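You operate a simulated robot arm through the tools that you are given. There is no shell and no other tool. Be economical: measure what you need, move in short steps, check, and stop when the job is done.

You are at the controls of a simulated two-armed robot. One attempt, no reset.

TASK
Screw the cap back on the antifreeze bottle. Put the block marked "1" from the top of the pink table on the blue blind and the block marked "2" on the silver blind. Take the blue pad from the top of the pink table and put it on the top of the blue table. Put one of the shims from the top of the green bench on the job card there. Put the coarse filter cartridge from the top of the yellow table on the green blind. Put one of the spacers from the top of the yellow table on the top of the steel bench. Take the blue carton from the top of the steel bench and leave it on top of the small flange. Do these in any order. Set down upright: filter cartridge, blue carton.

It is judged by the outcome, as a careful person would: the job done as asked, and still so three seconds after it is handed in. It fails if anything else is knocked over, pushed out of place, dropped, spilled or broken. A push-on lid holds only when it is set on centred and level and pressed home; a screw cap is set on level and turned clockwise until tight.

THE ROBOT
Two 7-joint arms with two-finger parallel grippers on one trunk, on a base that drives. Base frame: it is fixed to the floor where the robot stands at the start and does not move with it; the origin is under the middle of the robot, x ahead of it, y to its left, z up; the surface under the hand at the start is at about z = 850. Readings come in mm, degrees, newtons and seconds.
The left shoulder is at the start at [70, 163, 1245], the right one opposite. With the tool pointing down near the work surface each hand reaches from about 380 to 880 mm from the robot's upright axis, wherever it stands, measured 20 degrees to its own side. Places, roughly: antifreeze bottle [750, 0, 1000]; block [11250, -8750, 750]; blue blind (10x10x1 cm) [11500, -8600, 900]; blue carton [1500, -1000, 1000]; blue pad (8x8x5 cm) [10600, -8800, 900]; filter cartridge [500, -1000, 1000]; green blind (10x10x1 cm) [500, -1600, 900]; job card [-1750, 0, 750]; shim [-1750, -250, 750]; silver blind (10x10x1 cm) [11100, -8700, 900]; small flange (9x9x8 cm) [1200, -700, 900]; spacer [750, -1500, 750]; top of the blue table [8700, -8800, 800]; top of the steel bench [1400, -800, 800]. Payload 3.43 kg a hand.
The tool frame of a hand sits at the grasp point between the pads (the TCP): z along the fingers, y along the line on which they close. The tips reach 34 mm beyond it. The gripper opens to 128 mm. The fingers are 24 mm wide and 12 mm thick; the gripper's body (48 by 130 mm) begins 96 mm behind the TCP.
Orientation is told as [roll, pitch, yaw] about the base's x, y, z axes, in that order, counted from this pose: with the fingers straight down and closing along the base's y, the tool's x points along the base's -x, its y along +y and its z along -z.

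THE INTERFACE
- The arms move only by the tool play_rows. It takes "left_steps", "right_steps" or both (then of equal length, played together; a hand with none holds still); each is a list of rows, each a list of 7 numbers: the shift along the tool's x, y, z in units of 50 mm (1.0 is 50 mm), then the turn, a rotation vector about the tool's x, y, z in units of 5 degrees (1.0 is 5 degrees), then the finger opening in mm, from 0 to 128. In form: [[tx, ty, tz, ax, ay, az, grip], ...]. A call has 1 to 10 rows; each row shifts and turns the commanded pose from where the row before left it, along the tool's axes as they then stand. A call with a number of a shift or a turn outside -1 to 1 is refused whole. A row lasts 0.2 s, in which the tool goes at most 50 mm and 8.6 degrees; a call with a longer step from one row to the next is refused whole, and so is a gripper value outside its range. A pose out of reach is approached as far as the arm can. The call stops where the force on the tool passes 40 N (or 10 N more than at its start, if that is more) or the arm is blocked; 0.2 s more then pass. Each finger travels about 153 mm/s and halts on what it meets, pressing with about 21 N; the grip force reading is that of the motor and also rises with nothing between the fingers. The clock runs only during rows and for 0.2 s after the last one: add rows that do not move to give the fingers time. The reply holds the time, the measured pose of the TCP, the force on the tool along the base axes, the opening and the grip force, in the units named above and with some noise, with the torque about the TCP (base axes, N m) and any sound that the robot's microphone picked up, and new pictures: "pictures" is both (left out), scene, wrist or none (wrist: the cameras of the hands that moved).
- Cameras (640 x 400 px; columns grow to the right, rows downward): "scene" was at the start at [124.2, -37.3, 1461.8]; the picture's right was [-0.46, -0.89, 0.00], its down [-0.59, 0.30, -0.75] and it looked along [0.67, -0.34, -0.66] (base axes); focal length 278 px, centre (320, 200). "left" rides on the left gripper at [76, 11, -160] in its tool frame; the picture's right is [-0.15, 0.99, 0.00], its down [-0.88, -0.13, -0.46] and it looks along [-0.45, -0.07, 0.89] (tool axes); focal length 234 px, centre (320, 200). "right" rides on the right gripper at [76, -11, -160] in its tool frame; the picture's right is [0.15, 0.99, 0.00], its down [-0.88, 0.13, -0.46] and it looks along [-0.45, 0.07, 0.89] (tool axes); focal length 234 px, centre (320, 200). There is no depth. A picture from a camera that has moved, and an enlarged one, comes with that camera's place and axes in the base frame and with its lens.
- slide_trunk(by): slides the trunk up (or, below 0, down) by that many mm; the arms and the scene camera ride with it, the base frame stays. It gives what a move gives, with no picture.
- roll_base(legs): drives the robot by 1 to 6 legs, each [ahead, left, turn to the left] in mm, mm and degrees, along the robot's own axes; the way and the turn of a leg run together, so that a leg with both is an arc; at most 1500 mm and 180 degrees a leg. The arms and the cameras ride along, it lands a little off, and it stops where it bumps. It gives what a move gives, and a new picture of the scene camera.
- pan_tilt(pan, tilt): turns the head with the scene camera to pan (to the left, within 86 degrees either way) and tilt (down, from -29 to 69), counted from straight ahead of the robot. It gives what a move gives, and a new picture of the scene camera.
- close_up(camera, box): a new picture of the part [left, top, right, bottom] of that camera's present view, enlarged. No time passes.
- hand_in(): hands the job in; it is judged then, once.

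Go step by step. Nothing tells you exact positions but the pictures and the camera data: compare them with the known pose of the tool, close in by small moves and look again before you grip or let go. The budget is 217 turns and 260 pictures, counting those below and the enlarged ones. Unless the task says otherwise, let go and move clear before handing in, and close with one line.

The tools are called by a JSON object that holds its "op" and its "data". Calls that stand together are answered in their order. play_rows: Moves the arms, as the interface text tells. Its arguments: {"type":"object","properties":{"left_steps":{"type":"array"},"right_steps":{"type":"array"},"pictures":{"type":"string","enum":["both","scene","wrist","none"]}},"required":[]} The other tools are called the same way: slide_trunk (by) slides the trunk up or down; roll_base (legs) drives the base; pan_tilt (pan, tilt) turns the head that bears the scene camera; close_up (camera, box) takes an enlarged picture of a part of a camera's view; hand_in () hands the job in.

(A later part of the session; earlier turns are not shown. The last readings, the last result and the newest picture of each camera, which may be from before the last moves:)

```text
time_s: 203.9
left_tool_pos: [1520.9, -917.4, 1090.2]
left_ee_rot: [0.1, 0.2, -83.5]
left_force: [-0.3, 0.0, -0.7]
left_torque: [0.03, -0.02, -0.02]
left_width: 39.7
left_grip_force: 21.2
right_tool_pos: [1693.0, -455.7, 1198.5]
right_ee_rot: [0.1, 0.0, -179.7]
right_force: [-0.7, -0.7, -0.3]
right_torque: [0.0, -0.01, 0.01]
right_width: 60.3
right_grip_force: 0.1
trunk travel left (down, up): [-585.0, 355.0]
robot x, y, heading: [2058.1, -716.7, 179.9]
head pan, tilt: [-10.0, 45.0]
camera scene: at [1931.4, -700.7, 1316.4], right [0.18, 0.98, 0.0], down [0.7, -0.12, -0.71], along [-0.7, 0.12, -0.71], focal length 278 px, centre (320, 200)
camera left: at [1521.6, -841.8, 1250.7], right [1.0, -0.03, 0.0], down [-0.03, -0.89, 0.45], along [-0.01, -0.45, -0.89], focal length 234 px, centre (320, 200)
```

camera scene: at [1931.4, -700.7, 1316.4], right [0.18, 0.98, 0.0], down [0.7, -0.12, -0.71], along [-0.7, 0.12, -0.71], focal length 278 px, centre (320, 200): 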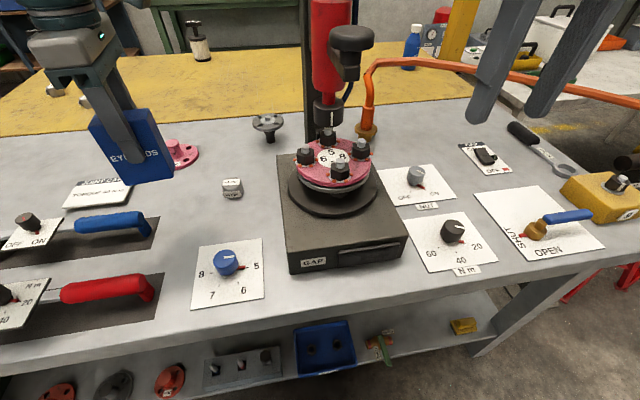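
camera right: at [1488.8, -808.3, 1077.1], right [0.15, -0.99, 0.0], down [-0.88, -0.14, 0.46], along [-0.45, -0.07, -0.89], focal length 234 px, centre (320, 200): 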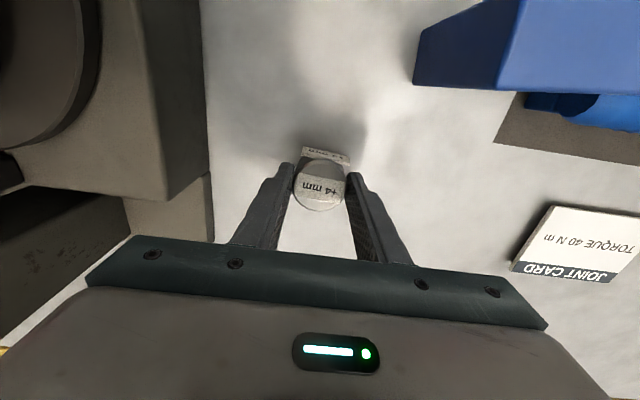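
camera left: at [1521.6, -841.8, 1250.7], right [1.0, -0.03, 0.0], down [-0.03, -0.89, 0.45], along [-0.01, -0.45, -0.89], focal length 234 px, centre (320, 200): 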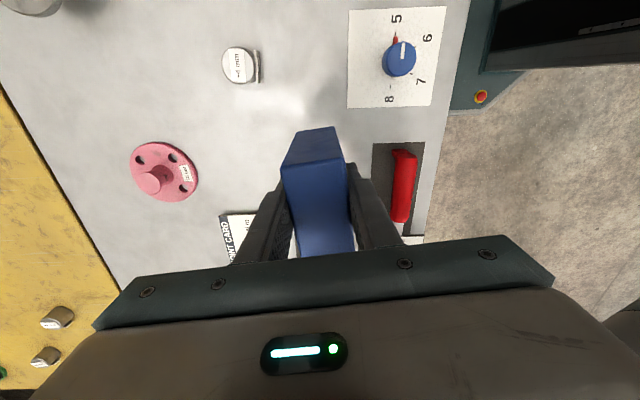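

The carton is lifted cleanly. I'll move the base 130 mm to +y and 30 mm closer, then reach toward the flange past the left side of the press.

{"op": "roll_base", "data": {"legs": [[30, -130, 0]]}}

{"op": "play_rows", "data": {"left_steps": [[0, -0.4, 0, 0, 0, 0, 25], [0, -0.7, 0, 0, 0, 0, 25], [0, -0.8, 0, 0, 0, 0, 25], [0, -0.8, 0, 0, 0, 0, 25], [0, -0.8, 0, 0, 0, 0, 25], [0, -0.5, 0, 0, 0, 0, 25], [0, 0, 0, 0, 0, 0, 25], [0, 0, 0, 0, 0, 0, 25]], "pictures": "both"}}

```text
time_s: 205.2
left_tool_pos: [1490.5, -789.8, 1090.9]
left_ee_rot: [0.2, 0.1, -83.3]
left_force: [0.2, -0.2, -1.1]
left_torque: [0.03, 0.01, -0.01]
left_width: 39.5
left_grip_force: 20.8
right_tool_pos: [1663.3, -327.7, 1199.0]
right_ee_rot: [0.0, 0.0, -179.6]
right_force: [-0.4, 0.0, 0.2]
right_torque: [-0.01, -0.03, 0.02]
right_width: 59.9
right_grip_force: 0.1
trunk travel left (down, up): [-585.0, 355.0]
robot x, y, heading: [2032.2, -585.8, 180.1]
head pan, tilt: [-10.0, 45.0]
camera scene: at [1902.3, -571.7, 1316.5], right [0.17, 0.98, 0.0], down [0.7, -0.12, -0.71], along [-0.7, 0.12, -0.71], focal length 278 px, centre (320, 200)
```

scene: 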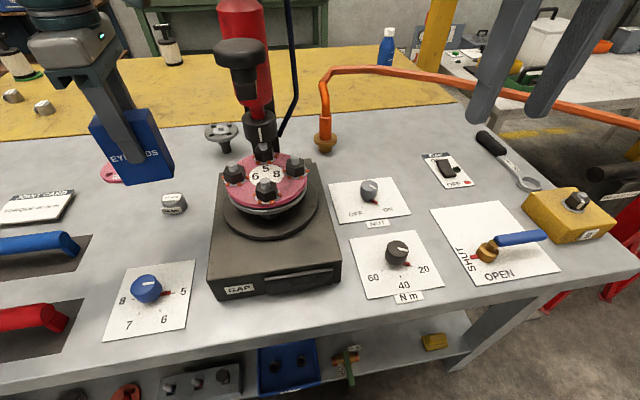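

```text
time_s: 207.0
left_tool_pos: [1291.8, -813.3, 1089.5]
left_ee_rot: [0.2, -0.1, -83.4]
left_force: [0.4, -0.5, -1.5]
left_torque: [-0.03, -0.02, 0.0]
left_width: 39.5
left_grip_force: 21.1
right_tool_pos: [1664.2, -325.5, 1198.7]
right_ee_rot: [0.1, 0.0, -179.6]
right_force: [-0.6, 0.1, -0.1]
right_torque: [0.01, 0.01, 0.01]
right_width: 59.9
right_grip_force: 0.0
trunk travel left (down, up): [-585.0, 355.0]
robot x, y, heading: [2032.9, -583.8, 179.9]
head pan, tilt: [-10.0, 45.0]
camera scene: at [1902.0, -570.9, 1316.4], right [0.17, 0.98, 0.0], down [0.7, -0.12, -0.71], along [-0.7, 0.12, -0.71], focal length 278 px, centre (320, 200)
camera left: at [1293.5, -736.2, 1249.7], right [1.0, -0.03, 0.0], down [-0.03, -0.89, 0.45], along [-0.01, -0.45, -0.89], focal length 234 px, centre (320, 200)
```

scene: 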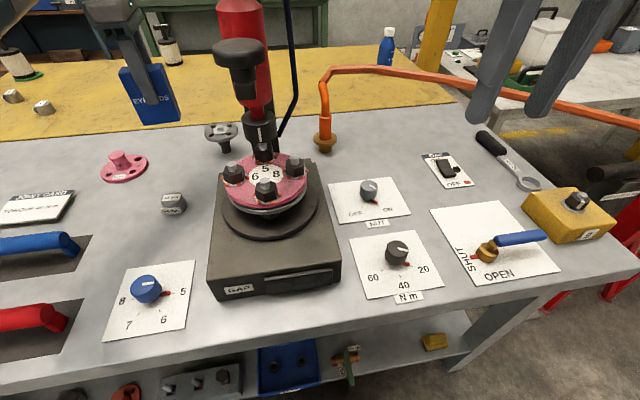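
left: 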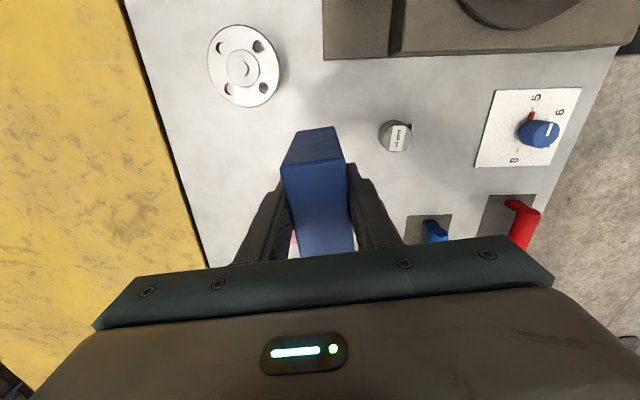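

The flange is at about [1202, -717] with its disc top near z = 920. I'll move the carton above it in gentle steps.

{"op": "play_rows", "data": {"left_steps": [[0.2, -0.2, 0, 0, 0, 0, 25], [0.4, -0.35, 0, 0, 0, 0, 25], [0.5, -0.4, 0, 0, 0, 0, 25], [0.5, -0.35, 0, 0, 0, 0, 25], [0.35, -0.2, 0, 0, 0, 0, 25], [0.16, -0.07, 0, 0, 0, 0, 25], [0, 0, 0, 0, 0, 0, 25], [0, 0, 0, 0, 0, 0, 25]], "pictures": "both"}}

```text
time_s: 208.8
left_tool_pos: [1235.7, -723.7, 1087.6]
left_ee_rot: [0.2, 0.0, -83.3]
left_force: [0.1, -0.4, -0.3]
left_torque: [0.02, 0.04, -0.01]
left_width: 39.5
left_grip_force: 20.8
left hand out of reach, approached as far as the arm can: row 4, 5, 6
right_tool_pos: [1663.5, -326.6, 1197.9]
right_ee_rot: [0.1, 0.1, -179.5]
right_force: [0.0, -0.2, 0.5]
right_torque: [-0.03, 0.01, 0.0]
right_width: 60.3
right_grip_force: 0.0
trunk travel left (down, up): [-585.0, 355.0]
robot x, y, heading: [2035.4, -586.1, 179.9]
head pan, tilt: [-10.0, 45.0]
camera scene: at [1902.1, -570.3, 1316.4], right [0.17, 0.98, 0.0], down [0.7, -0.12, -0.71], along [-0.7, 0.12, -0.71], focal length 278 px, centre (320, 200)
camera left: at [1237.7, -647.8, 1248.0], right [1.0, -0.03, 0.0], down [-0.03, -0.89, 0.45], along [-0.01, -0.45, -0.89], focal length 234 px, centre (320, 200)
```

scene: 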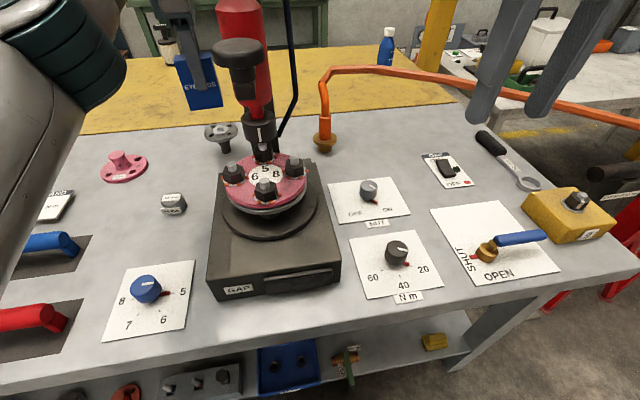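
left: 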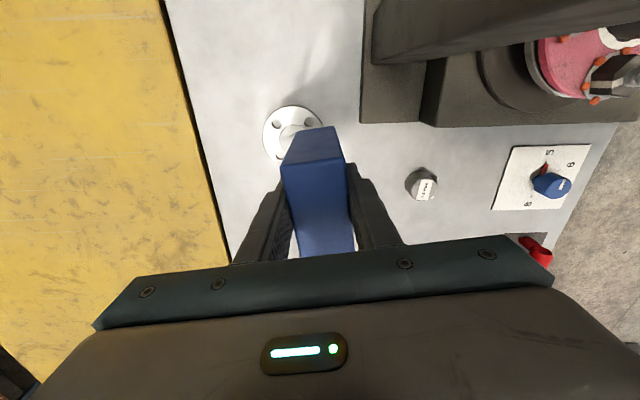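

I'm 34 mm short of reach. I'll roll 32 mm closer and raise the trunk 80 mm, which levels the arm and gives it more reach.

{"op": "roll_base", "data": {"legs": [[32, 0, 0]]}}

{"op": "slide_trunk", "data": {"by": 80}}

{"op": "close_up", "data": {"camera": "left", "box": [0, 0, 640, 400]}}

```text
time_s: 209.6
left_tool_pos: [1207.9, -724.5, 1090.6]
left_ee_rot: [-0.1, 0.1, -83.5]
left_force: [0.6, -0.4, -0.7]
left_torque: [0.03, 0.0, -0.02]
left_width: 39.6
left_grip_force: 20.7
right_tool_pos: [1635.3, -326.3, 1199.1]
right_ee_rot: [0.1, -0.2, -179.6]
right_force: [0.3, -0.1, 0.6]
right_torque: [-0.02, 0.05, 0.01]
right_width: 60.0
right_grip_force: 0.0
trunk travel left (down, up): [-585.0, 355.0]
robot x, y, heading: [2004.9, -588.9, 180.1]
head pan, tilt: [-10.0, 45.0]
camera scene: at [1874.2, -571.0, 1317.0], right [0.17, 0.98, 0.0], down [0.69, -0.12, -0.71], along [-0.7, 0.12, -0.71], focal length 278 px, centre (320, 200)
```

scene: 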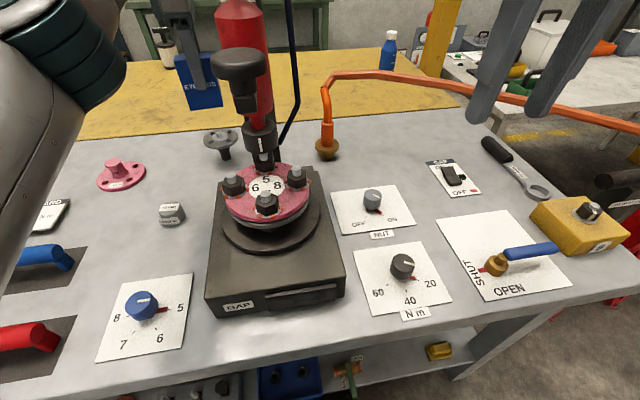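

```text
time_s: 210.8
left_tool_pos: [1204.2, -725.1, 1166.8]
left_ee_rot: [0.2, 0.2, -83.3]
left_force: [-0.1, -0.3, -0.6]
left_torque: [0.0, -0.01, 0.01]
left_width: 39.7
left_grip_force: 20.6
right_tool_pos: [1632.2, -326.8, 1277.6]
right_ee_rot: [0.2, 0.1, -179.6]
right_force: [0.2, -0.2, 0.0]
right_torque: [-0.01, -0.03, 0.01]
right_width: 59.9
right_grip_force: 0.1
trunk travel left (down, up): [-665.0, 275.0]
robot x, y, heading: [2001.3, -585.6, 180.1]
head pan, tilt: [-10.0, 45.0]
```

```text
1.00 times, centred on (320, 200) of left (not enlarged: the box is as wide or as high as the picture)
camera zoom: at [1206.2, -648.4, 1328.1], right [1.0, -0.03, 0.0], down [-0.03, -0.89, 0.45], along [-0.01, -0.45, -0.89], focal length 234 px, centre (320, 200)
```

zoom: 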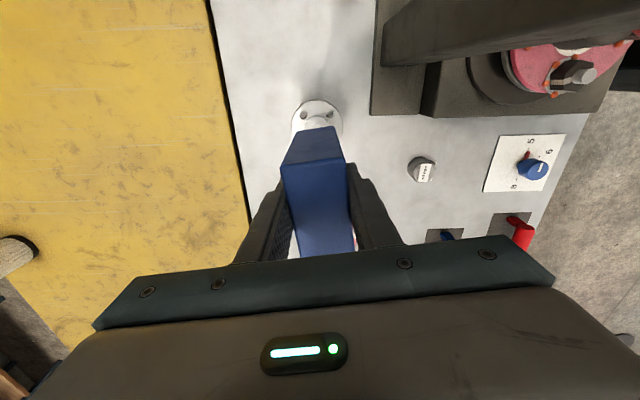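

The reach is fine now. I'll correct 9 mm in y and lower to about 35 mm above the flange, then check from both cameras.

{"op": "play_rows", "data": {"left_steps": [[0.18, -0.02, 0.2, 0, 0, 0, 25], [0, 0, 0.5, 0, 0, 0, 25], [0, 0, 0.6, 0, 0, 0, 25], [0, 0, 0.5, 0, 0, 0, 25], [0, 0, 0.4, 0, 0, 0, 25], [0, 0, 0.1, 0, 0, 0, 25], [0, 0, 0, 0, 0, 0, 25], [0, 0, 0, 0, 0, 0, 25]], "pictures": "none"}}

{"op": "close_up", "data": {"camera": "left", "box": [250, 80, 410, 220]}}

{"op": "pan_tilt", "data": {"pan": 10, "tilt": 30}}

```text
time_s: 212.6
left_tool_pos: [1203.0, -715.7, 1053.1]
left_ee_rot: [0.2, 0.0, -83.3]
left_force: [0.0, -0.4, -0.5]
left_torque: [0.02, -0.01, 0.03]
left_width: 39.7
left_grip_force: 21.2
right_tool_pos: [1631.3, -326.2, 1278.3]
right_ee_rot: [0.1, 0.0, -179.8]
right_force: [0.8, 0.1, 0.3]
right_torque: [0.0, -0.02, -0.04]
right_width: 60.0
right_grip_force: 0.0
trunk travel left (down, up): [-665.0, 275.0]
robot x, y, heading: [2000.7, -582.1, 180.3]
head pan, tilt: [-10.0, 45.0]
```

```text
2.86 times, centred on (330, 150) of left
camera zoom: at [1204.9, -639.5, 1213.7], right [1.0, -0.03, 0.0], down [-0.03, -0.89, 0.45], along [-0.01, -0.45, -0.89], focal length 669 px, centre (291, 343)
```

zoom: 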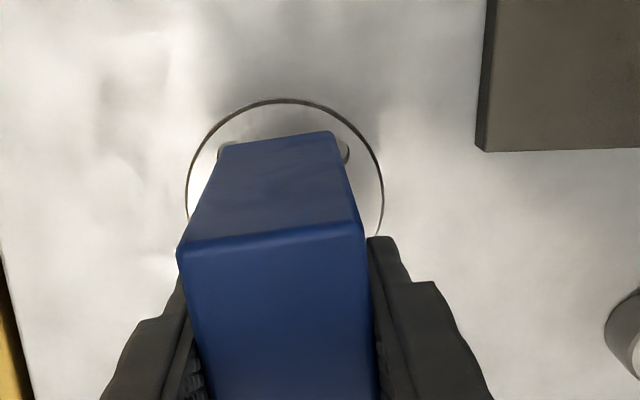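

```text
time_s: 213.4
left_tool_pos: [1203.5, -716.3, 1053.9]
left_ee_rot: [0.3, 0.1, -83.4]
left_force: [0.1, -0.1, -1.8]
left_torque: [0.02, -0.01, 0.0]
left_width: 39.7
left_grip_force: 20.6
right_tool_pos: [1631.7, -326.1, 1279.3]
right_ee_rot: [0.1, -0.2, -179.6]
right_force: [0.5, 0.5, 0.5]
right_torque: [0.01, -0.03, -0.02]
right_width: 60.1
right_grip_force: 0.0
trunk travel left (down, up): [-665.0, 275.0]
robot x, y, heading: [2003.6, -586.5, 180.1]
head pan, tilt: [10.0, 30.0]
camera scene: at [1862.0, -600.8, 1419.0], right [-0.17, 0.98, 0.0], down [0.49, 0.09, -0.87], along [-0.85, -0.15, -0.5], focal length 278 px, centre (320, 200)
```

scene: 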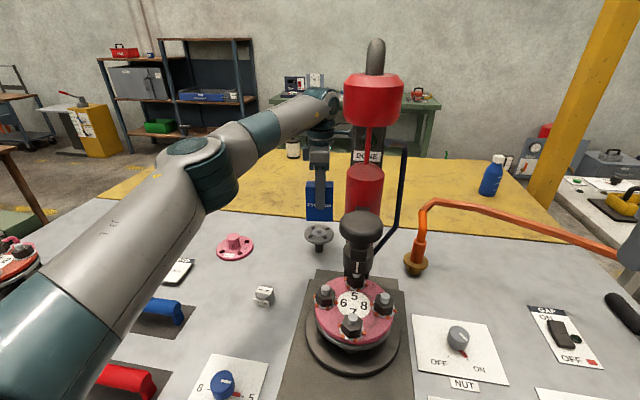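

{"op": "close_up", "data": {"camera": "scene", "box": [280, 150, 360, 260]}}

```text
3.64 times, centred on (320, 205) of scene
camera zoom: at [1862.0, -600.8, 1419.0], right [-0.17, 0.98, 0.0], down [0.49, 0.09, -0.87], along [-0.85, -0.15, -0.5], focal length 1012 px, centre (320, 182)
```

zoom: 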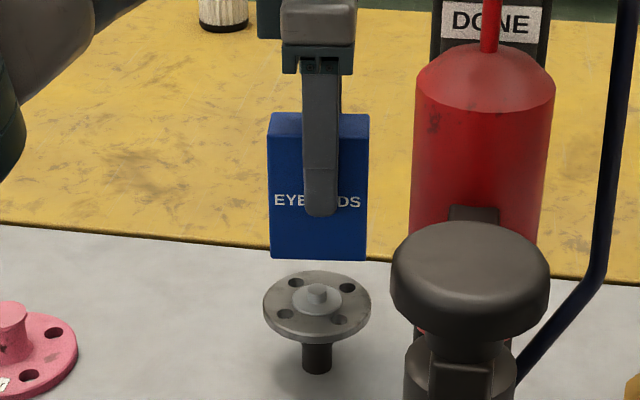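

The carton lines up within about 2 mm; the nub top is at z ≈ 929 and the carton bottom at 972. I'll make a 2 mm correction and lower 36 mm.

{"op": "play_rows", "data": {"left_steps": [[-0.035, -0.045, 0.1, 0, 0, 0, 25], [0, 0, 0.2, 0, 0, 0, 25], [0, 0, 0.2, 0, 0, 0, 25], [0, 0, 0.15, 0, 0, 0, 25], [0, 0, 0.07, 0, 0, 0, 25], [0, 0, 0, 0, 0, 0, 25], [0, 0, 0, 0, 0, 0, 25]], "pictures": "none"}}

{"op": "close_up", "data": {"camera": "scene", "box": [280, 170, 360, 260]}}

{"op": "close_up", "data": {"camera": "left", "box": [250, 80, 410, 220]}}

```text
time_s: 215.0
left_tool_pos: [1201.0, -717.1, 1017.2]
left_ee_rot: [0.3, 0.1, -83.3]
left_force: [-1.0, 0.2, -1.0]
left_torque: [0.0, 0.0, -0.01]
left_width: 39.5
left_grip_force: 21.1
right_tool_pos: [1631.8, -326.8, 1278.5]
right_ee_rot: [0.1, 0.0, -179.6]
right_force: [-0.3, 0.8, 0.5]
right_torque: [-0.01, -0.01, -0.02]
right_width: 60.2
right_grip_force: 0.0
trunk travel left (down, up): [-665.0, 275.0]
robot x, y, heading: [2002.8, -586.2, 180.1]
head pan, tilt: [10.0, 30.0]
```

```text
4.44 times, centred on (320, 215) of scene
camera zoom: at [1862.0, -600.9, 1419.1], right [-0.17, 0.98, 0.0], down [0.49, 0.09, -0.87], along [-0.85, -0.15, -0.5], focal length 1237 px, centre (320, 133)
```

zoom: 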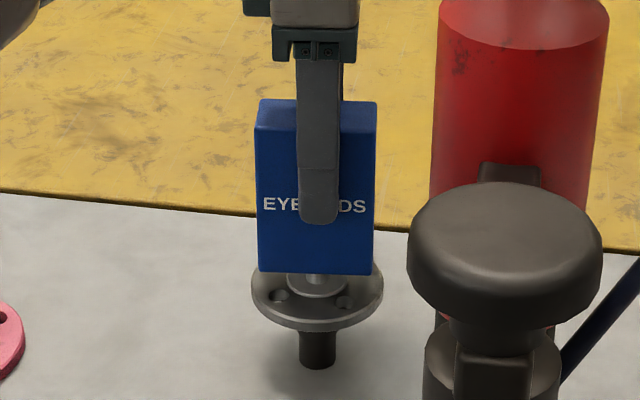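

```text
2.86 times, centred on (330, 150) of left
camera zoom: at [1202.8, -641.8, 1177.4], right [1.0, -0.03, 0.0], down [-0.03, -0.89, 0.45], along [-0.01, -0.45, -0.89], focal length 669 px, centre (291, 343)
```

zoom: 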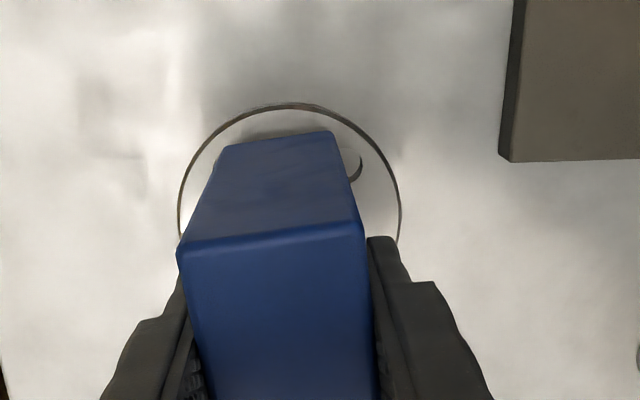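

Both views agree within about 1.5 mm. I'll nudge that out and lower the last millimetres while watching the force.

{"op": "play_rows", "data": {"left_steps": [[-0.015, -0.03, 0.04, 0, 0, 0, 25], [0, 0, 0.04, 0, 0, 0, 25], [0, 0, 0.02, 0, 0, 0, 25], [0, 0, 0, 0, 0, 0, 25]], "pictures": "none"}}

{"op": "close_up", "data": {"camera": "scene", "box": [300, 205, 345, 245]}}

```text
time_s: 216.0
left_tool_pos: [1200.3, -718.8, 1012.5]
left_ee_rot: [0.2, 0.0, -83.4]
left_force: [-0.1, 0.2, -0.4]
left_torque: [0.01, 0.0, 0.02]
left_width: 39.6
left_grip_force: 20.8
right_tool_pos: [1632.3, -327.1, 1279.3]
right_ee_rot: [0.0, 0.0, -179.7]
right_force: [0.8, -0.4, -0.5]
right_torque: [-0.01, -0.01, 0.01]
right_width: 60.1
right_grip_force: 0.0
trunk travel left (down, up): [-665.0, 275.0]
robot x, y, heading: [2002.6, -586.8, 180.0]
head pan, tilt: [10.0, 30.0]
```

```text
10.00 times, centred on (322, 225) of scene
camera zoom: at [1861.9, -600.8, 1419.1], right [-0.17, 0.98, 0.0], down [0.49, 0.09, -0.87], along [-0.85, -0.15, -0.5], focal length 2784 px, centre (295, -50)
```

zoom: 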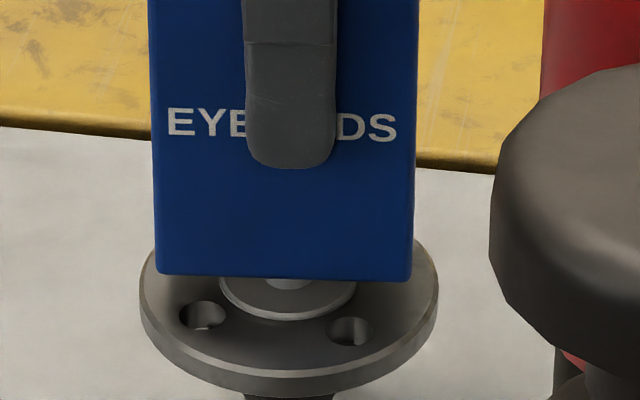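

{"op": "play_rows", "data": {"left_steps": [[0, 0, 0.02, 0, 0, 0, 25], [0, 0, 0.02, 0, 0, 0, 25], [0, 0, 0, 0, 0, 0, 25]], "pictures": "none"}}

{"op": "close_up", "data": {"camera": "scene", "box": [300, 205, 345, 245]}}

```text
time_s: 216.8
left_tool_pos: [1198.9, -718.8, 1010.8]
left_ee_rot: [0.3, 0.1, -83.4]
left_force: [-0.7, 0.1, -0.8]
left_torque: [-0.03, 0.02, 0.03]
left_width: 39.3
left_grip_force: 21.3
right_tool_pos: [1633.8, -326.3, 1279.3]
right_ee_rot: [0.2, -0.1, -179.7]
right_force: [0.1, 0.4, -0.7]
right_torque: [-0.02, 0.03, 0.05]
right_width: 59.8
right_grip_force: 0.1
trunk travel left (down, up): [-665.0, 275.0]
robot x, y, heading: [2005.4, -586.9, 180.2]
head pan, tilt: [10.0, 30.0]
```

```text
10.00 times, centred on (322, 225) of scene
camera zoom: at [1862.0, -600.9, 1419.1], right [-0.17, 0.98, 0.0], down [0.49, 0.09, -0.87], along [-0.85, -0.15, -0.5], focal length 2784 px, centre (295, -50)
```

zoom: 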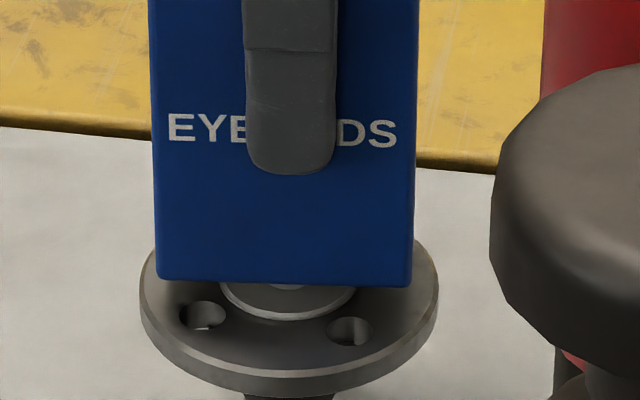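

{"op": "play_rows", "data": {"left_steps": [[0, 0, 0.02, 0, 0, 0, 25], [0, 0, 0.02, 0, 0, 0, 25], [0, 0, 0.02, 0, 0, 0, 25], [0, 0, 0, 0, 0, 0, 25]], "pictures": "none"}}

{"op": "close_up", "data": {"camera": "scene", "box": [300, 205, 345, 245]}}

```text
time_s: 217.8
left_tool_pos: [1199.3, -719.1, 1007.3]
left_ee_rot: [0.2, 0.1, -83.4]
left_force: [0.2, 0.2, -0.4]
left_torque: [-0.01, 0.01, -0.03]
left_width: 39.5
left_grip_force: 21.3
right_tool_pos: [1633.4, -326.8, 1279.0]
right_ee_rot: [0.1, -0.1, -179.6]
right_force: [0.0, -0.1, -0.4]
right_torque: [0.02, -0.01, -0.02]
right_width: 60.0
right_grip_force: 0.0
trunk travel left (down, up): [-665.0, 275.0]
robot x, y, heading: [2005.7, -585.8, 179.8]
head pan, tilt: [10.0, 30.0]
```

```text
10.00 times, centred on (322, 225) of scene
camera zoom: at [1862.0, -600.9, 1419.1], right [-0.17, 0.98, 0.0], down [0.49, 0.09, -0.87], along [-0.85, -0.15, -0.5], focal length 2784 px, centre (295, -50)
```

zoom: 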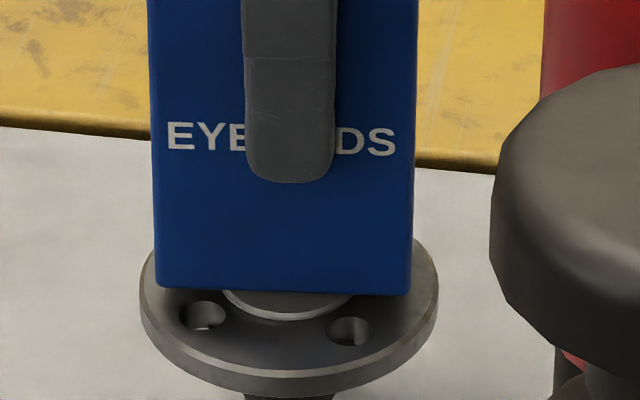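

{"op": "play_rows", "data": {"left_steps": [[0, 0, 0.02, 0, 0, 0, 25], [0, 0, 0.02, 0, 0, 0, 25], [0, 0, 0.02, 0, 0, 0, 25], [0, 0, 0, 0, 0, 0, 25]], "pictures": "none"}}

{"op": "close_up", "data": {"camera": "scene", "box": [300, 205, 345, 245]}}

```text
time_s: 218.8
left_tool_pos: [1199.1, -718.8, 1005.7]
left_ee_rot: [0.3, 0.1, -83.4]
left_force: [0.3, 0.7, -1.1]
left_torque: [0.01, 0.0, 0.01]
left_width: 39.9
left_grip_force: 20.8
right_tool_pos: [1631.8, -326.6, 1278.7]
right_ee_rot: [0.2, -0.1, -179.6]
right_force: [0.2, -0.6, 0.1]
right_torque: [-0.02, 0.01, 0.01]
right_width: 60.0
right_grip_force: 0.0
trunk travel left (down, up): [-665.0, 275.0]
robot x, y, heading: [2002.1, -590.8, 180.1]
head pan, tilt: [10.0, 30.0]
```

```text
10.00 times, centred on (322, 225) of scene
camera zoom: at [1862.0, -600.9, 1419.1], right [-0.17, 0.98, 0.0], down [0.49, 0.09, -0.87], along [-0.85, -0.15, -0.5], focal length 2784 px, centre (295, -50)
```

zoom: 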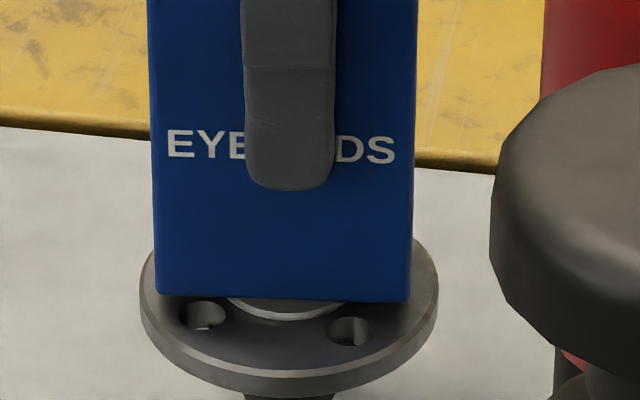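

{"op": "play_rows", "data": {"left_steps": [[0, 0, 0.02, 0, 0, 0, 25], [0, 0, 0.02, 0, 0, 0, 25], [0, 0, 0, 0, 0, 0, 25]], "pictures": "none"}}

{"op": "play_rows", "data": {"left_steps": [[0, 0, 0.02, 0, 0, 0, 25], [0, 0, 0.02, 0, 0, 0, 25], [0, 0, 0, 0, 0, 0, 25]], "pictures": "none"}}

{"op": "close_up", "data": {"camera": "scene", "box": [300, 205, 345, 245]}}

```text
time_s: 219.6
left_tool_pos: [1199.3, -718.4, 1002.3]
left_ee_rot: [0.1, 0.0, -83.5]
left_force: [0.2, -0.5, 0.2]
left_torque: [0.04, 0.01, 0.0]
left_width: 39.9
left_grip_force: 20.8
right_tool_pos: [1631.7, -326.9, 1279.4]
right_ee_rot: [0.1, 0.0, -179.6]
right_force: [0.4, -0.2, -0.6]
right_torque: [-0.04, 0.04, 0.0]
right_width: 59.9
right_grip_force: 0.1
trunk travel left (down, up): [-665.0, 275.0]
robot x, y, heading: [2002.8, -588.3, 180.4]
head pan, tilt: [10.0, 30.0]
```

```text
time_s: 220.4
left_tool_pos: [1198.6, -720.5, 1000.1]
left_ee_rot: [0.1, 0.1, -83.3]
left_force: [-0.6, 0.0, 3.0]
left_torque: [-0.06, 0.09, -0.02]
left_width: 39.4
left_grip_force: 21.3
right_tool_pos: [1632.3, -326.5, 1277.8]
right_ee_rot: [0.1, -0.1, -179.6]
right_force: [0.1, 0.0, -0.2]
right_torque: [0.0, -0.02, -0.02]
right_width: 59.9
right_grip_force: 0.1
trunk travel left (down, up): [-665.0, 275.0]
robot x, y, heading: [2001.7, -587.8, 180.0]
head pan, tilt: [10.0, 30.0]
```

```text
10.00 times, centred on (322, 225) of scene
camera zoom: at [1862.3, -600.9, 1419.2], right [-0.17, 0.98, 0.0], down [0.49, 0.09, -0.87], along [-0.85, -0.15, -0.5], focal length 2784 px, centre (295, -50)
```

zoom: 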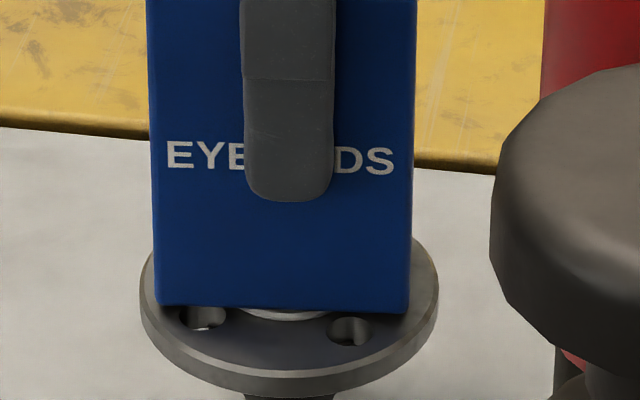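

Contact at 3 N with the carton upright. I'll ease off slightly and open the fingers gently.

{"op": "play_rows", "data": {"left_steps": [[0, 0, -0.01, 0, 0, 0, 25], [0, 0, 0, 0, 0, 0, 40], [0, 0, 0, 0, 0, 0, 43], [0, 0, 0, 0, 0, 0, 50], [0, 0, 0, 0, 0, 0, 65], [0, 0, 0, 0, 0, 0, 80], [0, 0, 0, 0, 0, 0, 80]], "pictures": "none"}}

{"op": "close_up", "data": {"camera": "scene", "box": [280, 170, 360, 260]}}

```text
time_s: 222.0
left_tool_pos: [1200.1, -720.0, 1001.1]
left_ee_rot: [0.2, 0.1, -83.4]
left_force: [-0.1, 0.0, 0.4]
left_torque: [-0.01, -0.01, -0.02]
left_width: 80.1
left_grip_force: 0.1
right_tool_pos: [1633.1, -327.2, 1278.6]
right_ee_rot: [0.0, -0.2, -179.5]
right_force: [0.3, 0.4, -0.2]
right_torque: [0.0, -0.04, -0.02]
right_width: 60.2
right_grip_force: 0.1
trunk travel left (down, up): [-665.0, 275.0]
robot x, y, heading: [2001.3, -585.9, 180.1]
head pan, tilt: [10.0, 30.0]
```

```text
4.44 times, centred on (320, 215) of scene
camera zoom: at [1862.1, -600.9, 1419.1], right [-0.17, 0.98, 0.0], down [0.49, 0.09, -0.87], along [-0.85, -0.15, -0.5], focal length 1237 px, centre (320, 133)
```

zoom: 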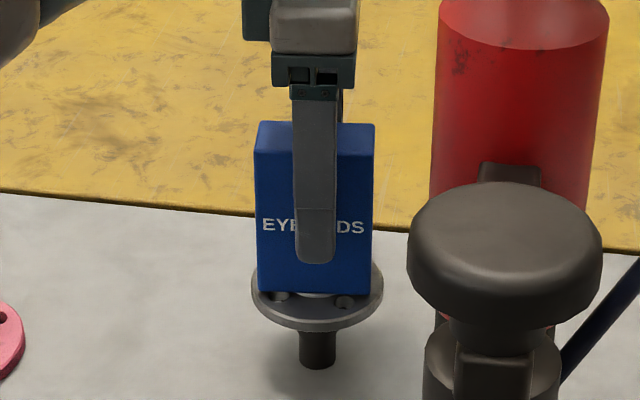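

The carton stands steady on the flange. I'll raise the hand straight up well clear of it, then pull back.

{"op": "play_rows", "data": {"left_steps": [[0, 0, -0.2, 0, 0, 0, 80], [0, 0, -0.4, 0, 0, 0, 80], [0, 0, -0.6, 0, 0, 0, 80], [0, 0, -0.7, 0, 0, 0, 80], [0, 0, -0.8, 0, 0, 0, 80], [-0.4, 0.3, -0.3, 0, 0, 0, 80], [-0.5, 0.6, 0, 0, 0, 0, 80], [-0.5, 0.8, 0, 0, 0, 0, 80], [-0.3, 0.8, 0, 0, 0, 0, 80], [0, 0.8, 0, 0, 0, 0, 80]], "pictures": "scene"}}

{"op": "close_up", "data": {"camera": "scene", "box": [280, 170, 360, 260]}}

```text
time_s: 224.2
left_tool_pos: [1375.5, -784.9, 1152.1]
left_ee_rot: [0.2, 0.1, -83.3]
left_force: [0.5, -0.9, -0.4]
left_torque: [-0.02, 0.01, 0.02]
left_width: 80.0
left_grip_force: 0.1
right_tool_pos: [1632.6, -327.4, 1279.4]
right_ee_rot: [0.1, 0.0, -179.7]
right_force: [0.4, -0.7, -0.8]
right_torque: [0.03, -0.01, -0.01]
right_width: 60.1
right_grip_force: 0.1
trunk travel left (down, up): [-665.0, 275.0]
robot x, y, heading: [2004.3, -588.2, 180.0]
head pan, tilt: [10.0, 30.0]
camera scene: at [1863.0, -600.8, 1419.2], right [-0.17, 0.98, 0.0], down [0.49, 0.09, -0.87], along [-0.85, -0.15, -0.5], focal length 278 px, centre (320, 200)
```

scene: 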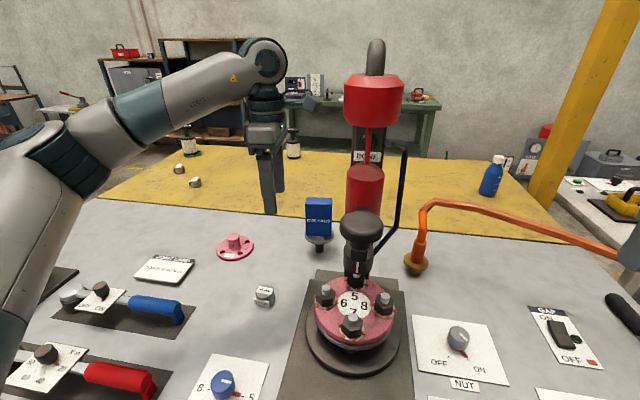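

```text
4.44 times, centred on (320, 215) of scene
camera zoom: at [1863.0, -600.8, 1419.2], right [-0.17, 0.98, 0.0], down [0.49, 0.09, -0.87], along [-0.85, -0.15, -0.5], focal length 1237 px, centre (320, 133)
```

zoom: 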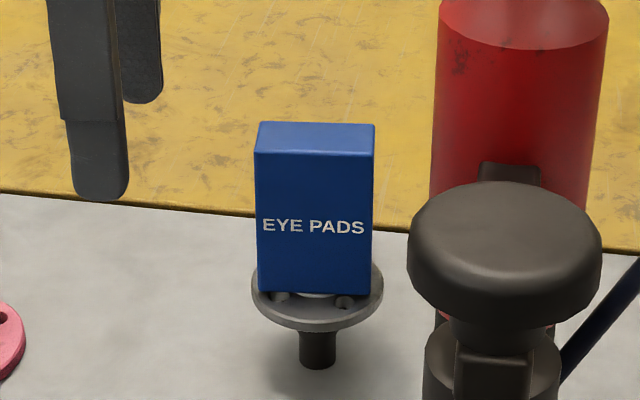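

The carton is settled on the flange. Next is the shim job at the green bench by the wall (x ≈ -1750): I'll raise the trunk and drive back round through the corridor.

{"op": "slide_trunk", "data": {"by": 265}}

{"op": "roll_base", "data": {"legs": [[-400, 0, 0], [0, 1300, 0], [0, 690, 0], [1430, 0, 0], [1400, 0, 0]]}}

```text
time_s: 226.9
left_tool_pos: [1373.8, -784.6, 1416.5]
left_ee_rot: [0.2, 0.1, -83.4]
left_force: [-0.5, -0.2, 0.4]
left_torque: [0.0, 0.02, 0.0]
left_width: 79.7
left_grip_force: 0.0
right_tool_pos: [1631.9, -327.3, 1543.8]
right_ee_rot: [0.1, -0.1, -179.5]
right_force: [0.5, -0.1, -0.2]
right_torque: [0.04, -0.04, 0.0]
right_width: 59.8
right_grip_force: 0.0
trunk travel left (down, up): [-930.0, 10.0]
robot x, y, heading: [2000.6, -582.8, 179.9]
head pan, tilt: [10.0, 30.0]
```

```text
time_s: 252.3
left_tool_pos: [-1093.1, -2743.7, 1418.2]
left_ee_rot: [0.1, 0.2, -84.4]
left_force: [-0.8, 0.9, 0.5]
left_torque: [-0.03, 0.04, 0.02]
left_width: 79.8
left_grip_force: 0.0
right_tool_pos: [-824.3, -2291.6, 1544.0]
right_ee_rot: [0.2, -0.2, 179.4]
right_force: [0.5, 0.0, 0.3]
right_torque: [-0.03, 0.0, -0.03]
right_width: 60.1
right_grip_force: 0.1
trunk travel left (down, up): [-930.0, 10.0]
robot x, y, heading: [-461.7, -2559.3, 178.9]
head pan, tilt: [10.0, 30.0]
camera scene: at [-600.8, -2570.2, 1684.2], right [-0.15, 0.99, 0.0], down [0.49, 0.08, -0.87], along [-0.86, -0.13, -0.5], focal length 278 px, centre (320, 200)
```

scene: 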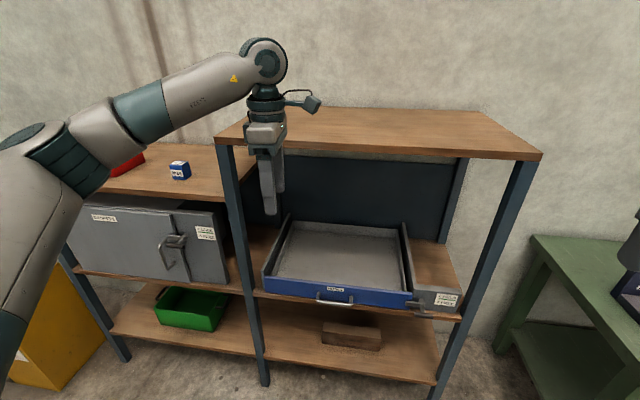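

A shelf unit stands beside the green bench. I'll slide right (+y) along to the green bench and look at it.

{"op": "roll_base", "data": {"legs": [[0, -1150, 1.1], [0, -1050, 0]]}}

{"op": "pan_tilt", "data": {"pan": 0, "tilt": 35}}

```text
time_s: 263.2
left_tool_pos: [-1063.0, -552.7, 1416.8]
left_ee_rot: [0.2, 0.0, -83.7]
left_force: [0.1, -0.3, -0.8]
left_torque: [0.01, 0.0, 0.01]
left_width: 79.8
left_grip_force: 0.1
right_tool_pos: [-800.2, -97.4, 1543.9]
right_ee_rot: [0.0, -0.1, 179.8]
right_force: [-0.3, 0.3, -0.5]
right_torque: [0.01, -0.05, 0.03]
right_width: 60.1
right_grip_force: 0.1
trunk travel left (down, up): [-930.0, 10.0]
robot x, y, heading: [-430.8, -360.8, 179.5]
head pan, tilt: [10.0, 30.0]
camera scene: at [-572.8, -373.8, 1684.1], right [-0.17, 0.99, 0.0], down [0.49, 0.08, -0.87], along [-0.85, -0.14, -0.5], focal length 278 px, centre (320, 200)
```

scene: 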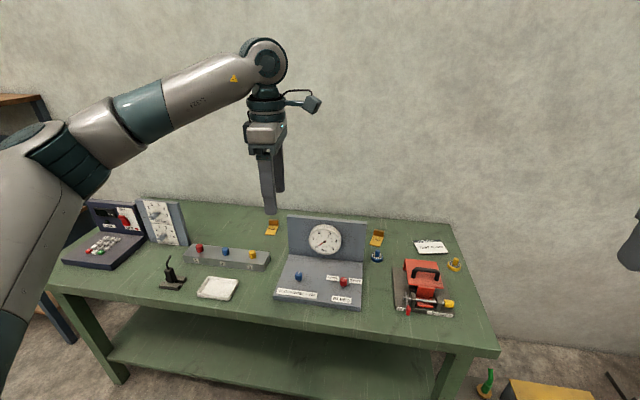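

```text
time_s: 263.9
left_tool_pos: [-1062.3, -551.8, 1417.3]
left_ee_rot: [0.2, 0.1, -83.8]
left_force: [-0.3, 0.3, 0.2]
left_torque: [0.0, -0.01, 0.01]
left_width: 80.1
left_grip_force: 0.1
right_tool_pos: [-800.2, -96.2, 1544.0]
right_ee_rot: [0.1, -0.1, 179.8]
right_force: [0.0, 0.2, 0.7]
right_torque: [-0.01, 0.01, -0.01]
right_width: 60.2
right_grip_force: 0.1
trunk travel left (down, up): [-930.0, 10.0]
robot x, y, heading: [-434.0, -362.2, 179.5]
head pan, tilt: [0.0, 35.0]
camera scene: at [-571.7, -357.0, 1676.3], right [0.01, 1.0, 0.0], down [0.57, 0.0, -0.82], along [-0.82, 0.01, -0.57], focal length 278 px, centre (320, 200)
```

scene: 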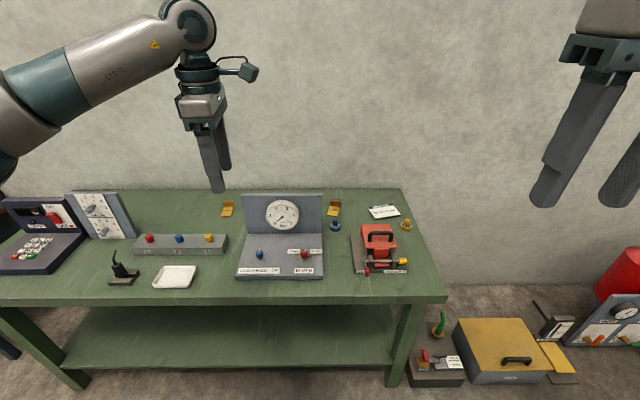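

{"op": "close_up", "data": {"camera": "scene", "box": [200, 190, 430, 290]}}

```text
2.78 times, centred on (315, 240) of scene
camera zoom: at [-571.7, -357.0, 1676.3], right [0.01, 1.0, 0.0], down [0.57, 0.0, -0.82], along [-0.82, 0.01, -0.57], focal length 775 px, centre (334, 89)
```

zoom: 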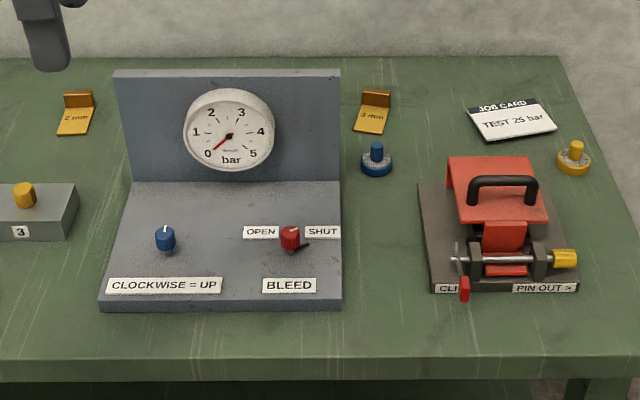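

The shims are the small brass angles ("2 mm", "3 mm"), and the job card lies near [-1790, 10]. To gain reach I'll stand at an angle (heading 135°), so the left shoulder is close to the bench.

{"op": "roll_base", "data": {"legs": [[0, 0, -44.5], [444, 73, 0]]}}

{"op": "pan_tilt", "data": {"pan": 50, "tilt": 45}}

```text
time_s: 268.6
left_tool_pos: [-1385.2, 205.4, 1418.2]
left_ee_rot: [0.0, 0.1, -128.1]
left_force: [1.1, -0.1, 0.9]
left_torque: [-0.01, 0.04, -0.01]
left_width: 80.1
left_grip_force: 0.1
right_tool_pos: [-878.7, 347.5, 1545.2]
right_ee_rot: [0.1, -0.2, 135.7]
right_force: [-0.7, 0.0, -1.3]
right_torque: [0.01, 0.0, -0.02]
right_width: 59.8
right_grip_force: 0.0
trunk travel left (down, up): [-930.0, 10.0]
robot x, y, heading: [-800.3, -98.4, 135.3]
head pan, tilt: [0.0, 35.0]
camera scene: at [-897.6, 0.9, 1676.6], right [0.7, 0.71, 0.0], down [0.41, -0.4, -0.82], along [-0.58, 0.58, -0.57], focal length 278 px, centre (320, 200)
```

scene: 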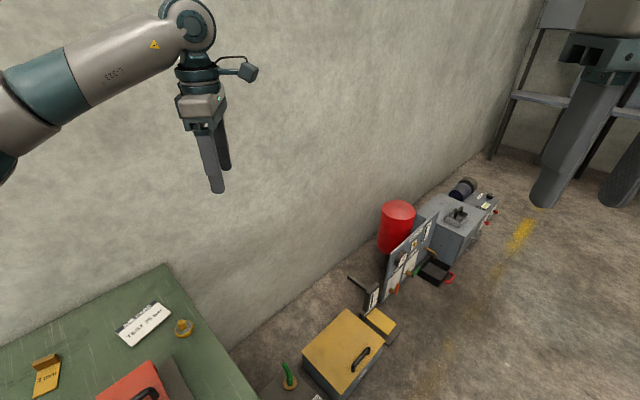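

```text
time_s: 269.8
left_tool_pos: [-1386.6, 205.1, 1417.0]
left_ee_rot: [0.1, 0.1, -128.1]
left_force: [0.3, 0.0, 0.3]
left_torque: [0.01, 0.0, -0.02]
left_width: 79.8
left_grip_force: 0.0
right_tool_pos: [-879.8, 347.0, 1543.8]
right_ee_rot: [0.1, -0.2, 135.5]
right_force: [-0.7, 0.0, 0.3]
right_torque: [0.03, 0.03, 0.03]
right_width: 59.9
right_grip_force: 0.1
trunk travel left (down, up): [-930.0, 10.0]
robot x, y, heading: [-801.4, -96.0, 134.9]
head pan, tilt: [50.0, 45.0]
camera scene: at [-917.7, -67.4, 1661.6], right [-0.09, 1.0, 0.0], down [0.7, 0.06, -0.71], along [-0.7, -0.06, -0.71], focal length 278 px, centre (320, 200)
```

scene: 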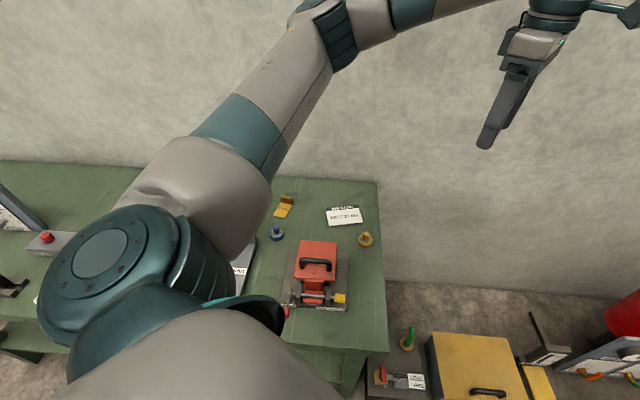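

Triangulation puts the "3 mm" shim at about [-1665, -275] and the card near [-1645, -33] on a surface at about z = 850. I'll lower the trunk and bring the left hand over the shim.

{"op": "slide_trunk", "data": {"by": -205}}

{"op": "play_rows", "data": {"left_steps": [[-0.4, 0.05, 0, 0, 0, 0, 80], [-0.8, 0.1, 0, 0, 0, 0, 80], [-0.8, 0.1, 0, 0, 0, 0, 80], [-0.8, 0.1, 0, 0, 0, 0, 80], [-0.8, 0.1, 0, 0, 0, 0, 80], [-0.8, 0.1, 0, 0, 0, 0, 80], [-0.8, 0.1, 0, 0, 0, 0, 80], [-0.8, 0.1, 0, 0, 0, 0, 80], [-0.8, 0.1, 0, 0, 0, 0, 80], [-0.8, 0.1, 0, 0, 0, 0, 80]], "pictures": "none"}}

{"op": "play_rows", "data": {"left_steps": [[-0.8, 0.1, 0, 0, 0, 0, 80], [-0.8, 0.1, 0, 0, 0, 0, 80], [-0.7, 0.1, 0, 0, 0, 1, 80], [0, 0, 0, 0, 0, 1, 80], [0, 0, 0, 0, 0, 1, 80], [0, 0, 0, 0, 0, 1, 80], [0, 0, 0, 0, 0, 1, 80], [0, 0, 0, 0, 0, 1, 80], [0, 0, 0, 0, 0, 1, 80], [0, 0, 0, 0, 0, 1, 80]], "pictures": "none"}}

{"op": "play_rows", "data": {"left_steps": [[0, 0, 0.5, 0, 0, 1, 80], [0, 0, 0.8, 0, 0, 1, 80], [0, 0, 0.8, 0, 0, 0.4, 80], [0, 0, 0, 0, 0, 0, 80], [0, 0, 0, 0, 0, 0, 80]], "pictures": "wrist"}}

```text
time_s: 272.0
left_tool_pos: [-1387.2, 206.4, 1211.5]
left_ee_rot: [0.2, 0.1, -128.2]
left_force: [0.5, 0.0, -0.6]
left_torque: [0.01, 0.01, -0.04]
left_width: 80.0
left_grip_force: 0.0
right_tool_pos: [-880.2, 348.2, 1339.7]
right_ee_rot: [0.1, -0.2, 135.6]
right_force: [0.0, 0.3, -0.4]
right_torque: [-0.02, 0.0, 0.0]
right_width: 60.2
right_grip_force: 0.1
trunk travel left (down, up): [-725.0, 215.0]
robot x, y, heading: [-799.3, -95.5, 135.5]
head pan, tilt: [50.0, 45.0]
```

```text
time_s: 274.2
left_tool_pos: [-1584.6, -124.5, 1211.3]
left_ee_rot: [0.1, 0.1, -128.2]
left_force: [0.1, 0.0, 0.0]
left_torque: [0.01, -0.03, -0.01]
left_width: 80.2
left_grip_force: 0.2
right_tool_pos: [-880.4, 345.8, 1339.2]
right_ee_rot: [0.0, -0.1, 135.5]
right_force: [0.7, -0.7, -0.1]
right_torque: [0.04, 0.01, 0.01]
right_width: 59.9
right_grip_force: 0.0
trunk travel left (down, up): [-725.0, 215.0]
robot x, y, heading: [-800.4, -94.3, 135.3]
head pan, tilt: [50.0, 45.0]
```

```text
time_s: 276.4
left_tool_pos: [-1643.5, -222.0, 1211.9]
left_ee_rot: [0.1, 0.2, -168.2]
left_force: [0.5, 0.2, 0.2]
left_torque: [0.03, 0.0, 0.03]
left_width: 80.0
left_grip_force: 0.1
right_tool_pos: [-880.0, 348.4, 1339.3]
right_ee_rot: [0.1, -0.1, 135.6]
right_force: [-0.8, -0.3, 0.2]
right_torque: [-0.02, 0.02, 0.0]
right_width: 59.9
right_grip_force: 0.0
trunk travel left (down, up): [-725.0, 215.0]
robot x, y, heading: [-800.4, -96.1, 135.2]
head pan, tilt: [50.0, 45.0]
```

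```text
time_s: 277.6
left_tool_pos: [-1642.3, -222.3, 1106.3]
left_ee_rot: [0.0, 0.2, 179.9]
left_force: [-0.3, -1.6, -0.3]
left_torque: [0.02, -0.02, -0.01]
left_width: 80.4
left_grip_force: 0.0
right_tool_pos: [-880.4, 348.2, 1338.8]
right_ee_rot: [0.1, -0.1, 135.7]
right_force: [-0.6, 0.0, -0.2]
right_torque: [0.01, 0.0, 0.01]
right_width: 60.2
right_grip_force: 0.0
trunk travel left (down, up): [-725.0, 215.0]
robot x, y, heading: [-802.5, -96.5, 135.5]
head pan, tilt: [50.0, 45.0]
camera left: at [-1567.2, -233.1, 1265.9], right [-0.15, -0.99, 0.0], down [-0.88, 0.13, 0.45], along [-0.45, 0.07, -0.89], focal length 234 px, centre (320, 200)
```

left: 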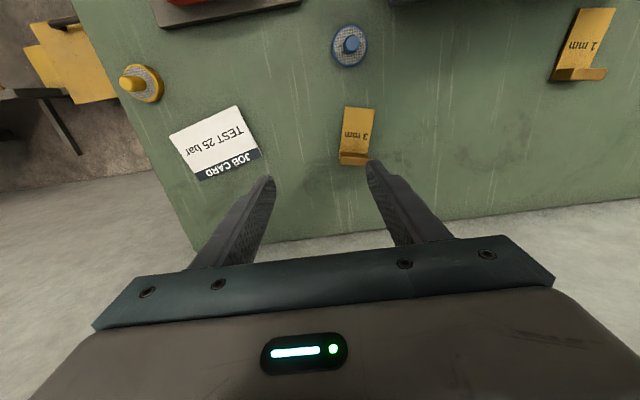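

The wrist view shows the "3 mm" shim clearly, an 80 × 50 mm brass angle with a tab at the wall side. I'll zoom to get its exact orientation.

{"op": "close_up", "data": {"camera": "left", "box": [320, 90, 400, 180]}}

```text
4.44 times, centred on (360, 135) of left
camera zoom: at [-1567.2, -233.1, 1265.9], right [-0.15, -0.99, 0.0], down [-0.88, 0.13, 0.45], along [-0.45, 0.07, -0.89], focal length 1041 px, centre (142, 489)
```

zoom: 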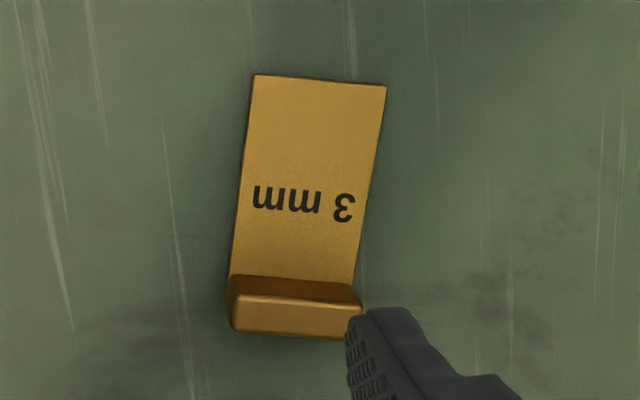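

The shim is turned about 12.5°. I'll match that, move over its tab and come down to about z = 935.

{"op": "play_rows", "data": {"left_steps": [[0, 0, 0, 0, 0, 1, 80], [0, 0, 0, 0, 0, 1, 80], [0, 0, 0, 0, 0, 0.5, 80], [-0.35, 0.62, 0, 0, 0, 0, 80], [-0.35, 0.62, 0.2, 0, 0, 0, 80], [0, 0, 0.8, 0, 0, 0, 80], [0, 0, 0.8, 0, 0, 0, 80], [0, 0, 0.8, 0, 0, 0, 80], [0, 0, 0.8, 0, 0, 0, 80], [0, 0, 0, 0, 0, 0, 80]], "pictures": "wrist"}}

```text
time_s: 279.8
left_tool_pos: [-1690.1, -274.7, 935.9]
left_ee_rot: [0.0, 0.2, 167.5]
left_force: [-0.3, -0.4, 0.0]
left_torque: [0.0, -0.01, 0.02]
left_width: 79.9
left_grip_force: 0.0
right_tool_pos: [-880.7, 348.9, 1339.6]
right_ee_rot: [0.1, -0.2, 135.6]
right_force: [0.5, 0.0, 0.2]
right_torque: [0.0, 0.01, 0.03]
right_width: 59.7
right_grip_force: 0.1
trunk travel left (down, up): [-725.0, 215.0]
robot x, y, heading: [-798.6, -97.8, 134.9]
head pan, tilt: [50.0, 45.0]
camera left: at [-1618.5, -302.3, 1095.8], right [-0.36, -0.93, 0.0], down [-0.83, 0.32, 0.45], along [-0.42, 0.16, -0.89], focal length 234 px, centre (320, 200)
```

left: 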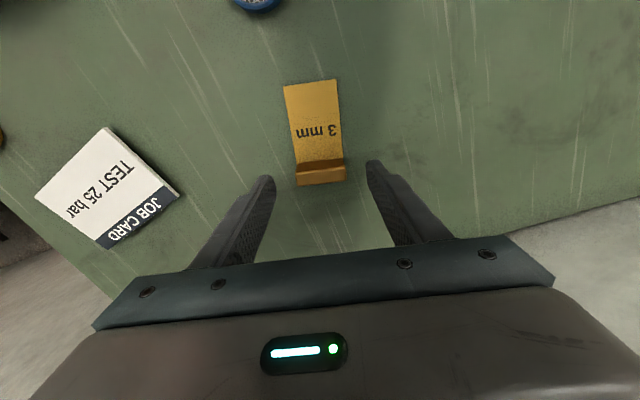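

The fingers straddle the tab evenly. I'll lower until the tips almost touch the bench.

{"op": "play_rows", "data": {"left_steps": [[0, 0, 0.4, 0, 0, 0, 80], [0, 0, 0.3, 0, 0, 0, 80], [0, 0, 0.2, 0, 0, 0, 80], [0, 0, 0.04, 0, 0, 0, 80], [0, 0, 0.03, 0, 0, 0, 80], [0, 0, 0.03, 0, 0, 0, 80], [0, 0, 0, 0, 0, 0, 80]], "pictures": "none"}}

```text
time_s: 281.4
left_tool_pos: [-1691.3, -276.0, 885.5]
left_ee_rot: [0.0, 0.2, 167.4]
left_force: [0.5, 0.0, 0.2]
left_torque: [-0.04, 0.01, 0.02]
left_width: 80.1
left_grip_force: 0.0
right_tool_pos: [-879.5, 348.1, 1337.9]
right_ee_rot: [0.1, -0.1, 135.6]
right_force: [0.4, 0.1, -0.6]
right_torque: [-0.04, 0.01, -0.02]
right_width: 60.0
right_grip_force: 0.1
trunk travel left (down, up): [-725.0, 215.0]
robot x, y, heading: [-798.2, -96.6, 135.2]
head pan, tilt: [50.0, 45.0]
```

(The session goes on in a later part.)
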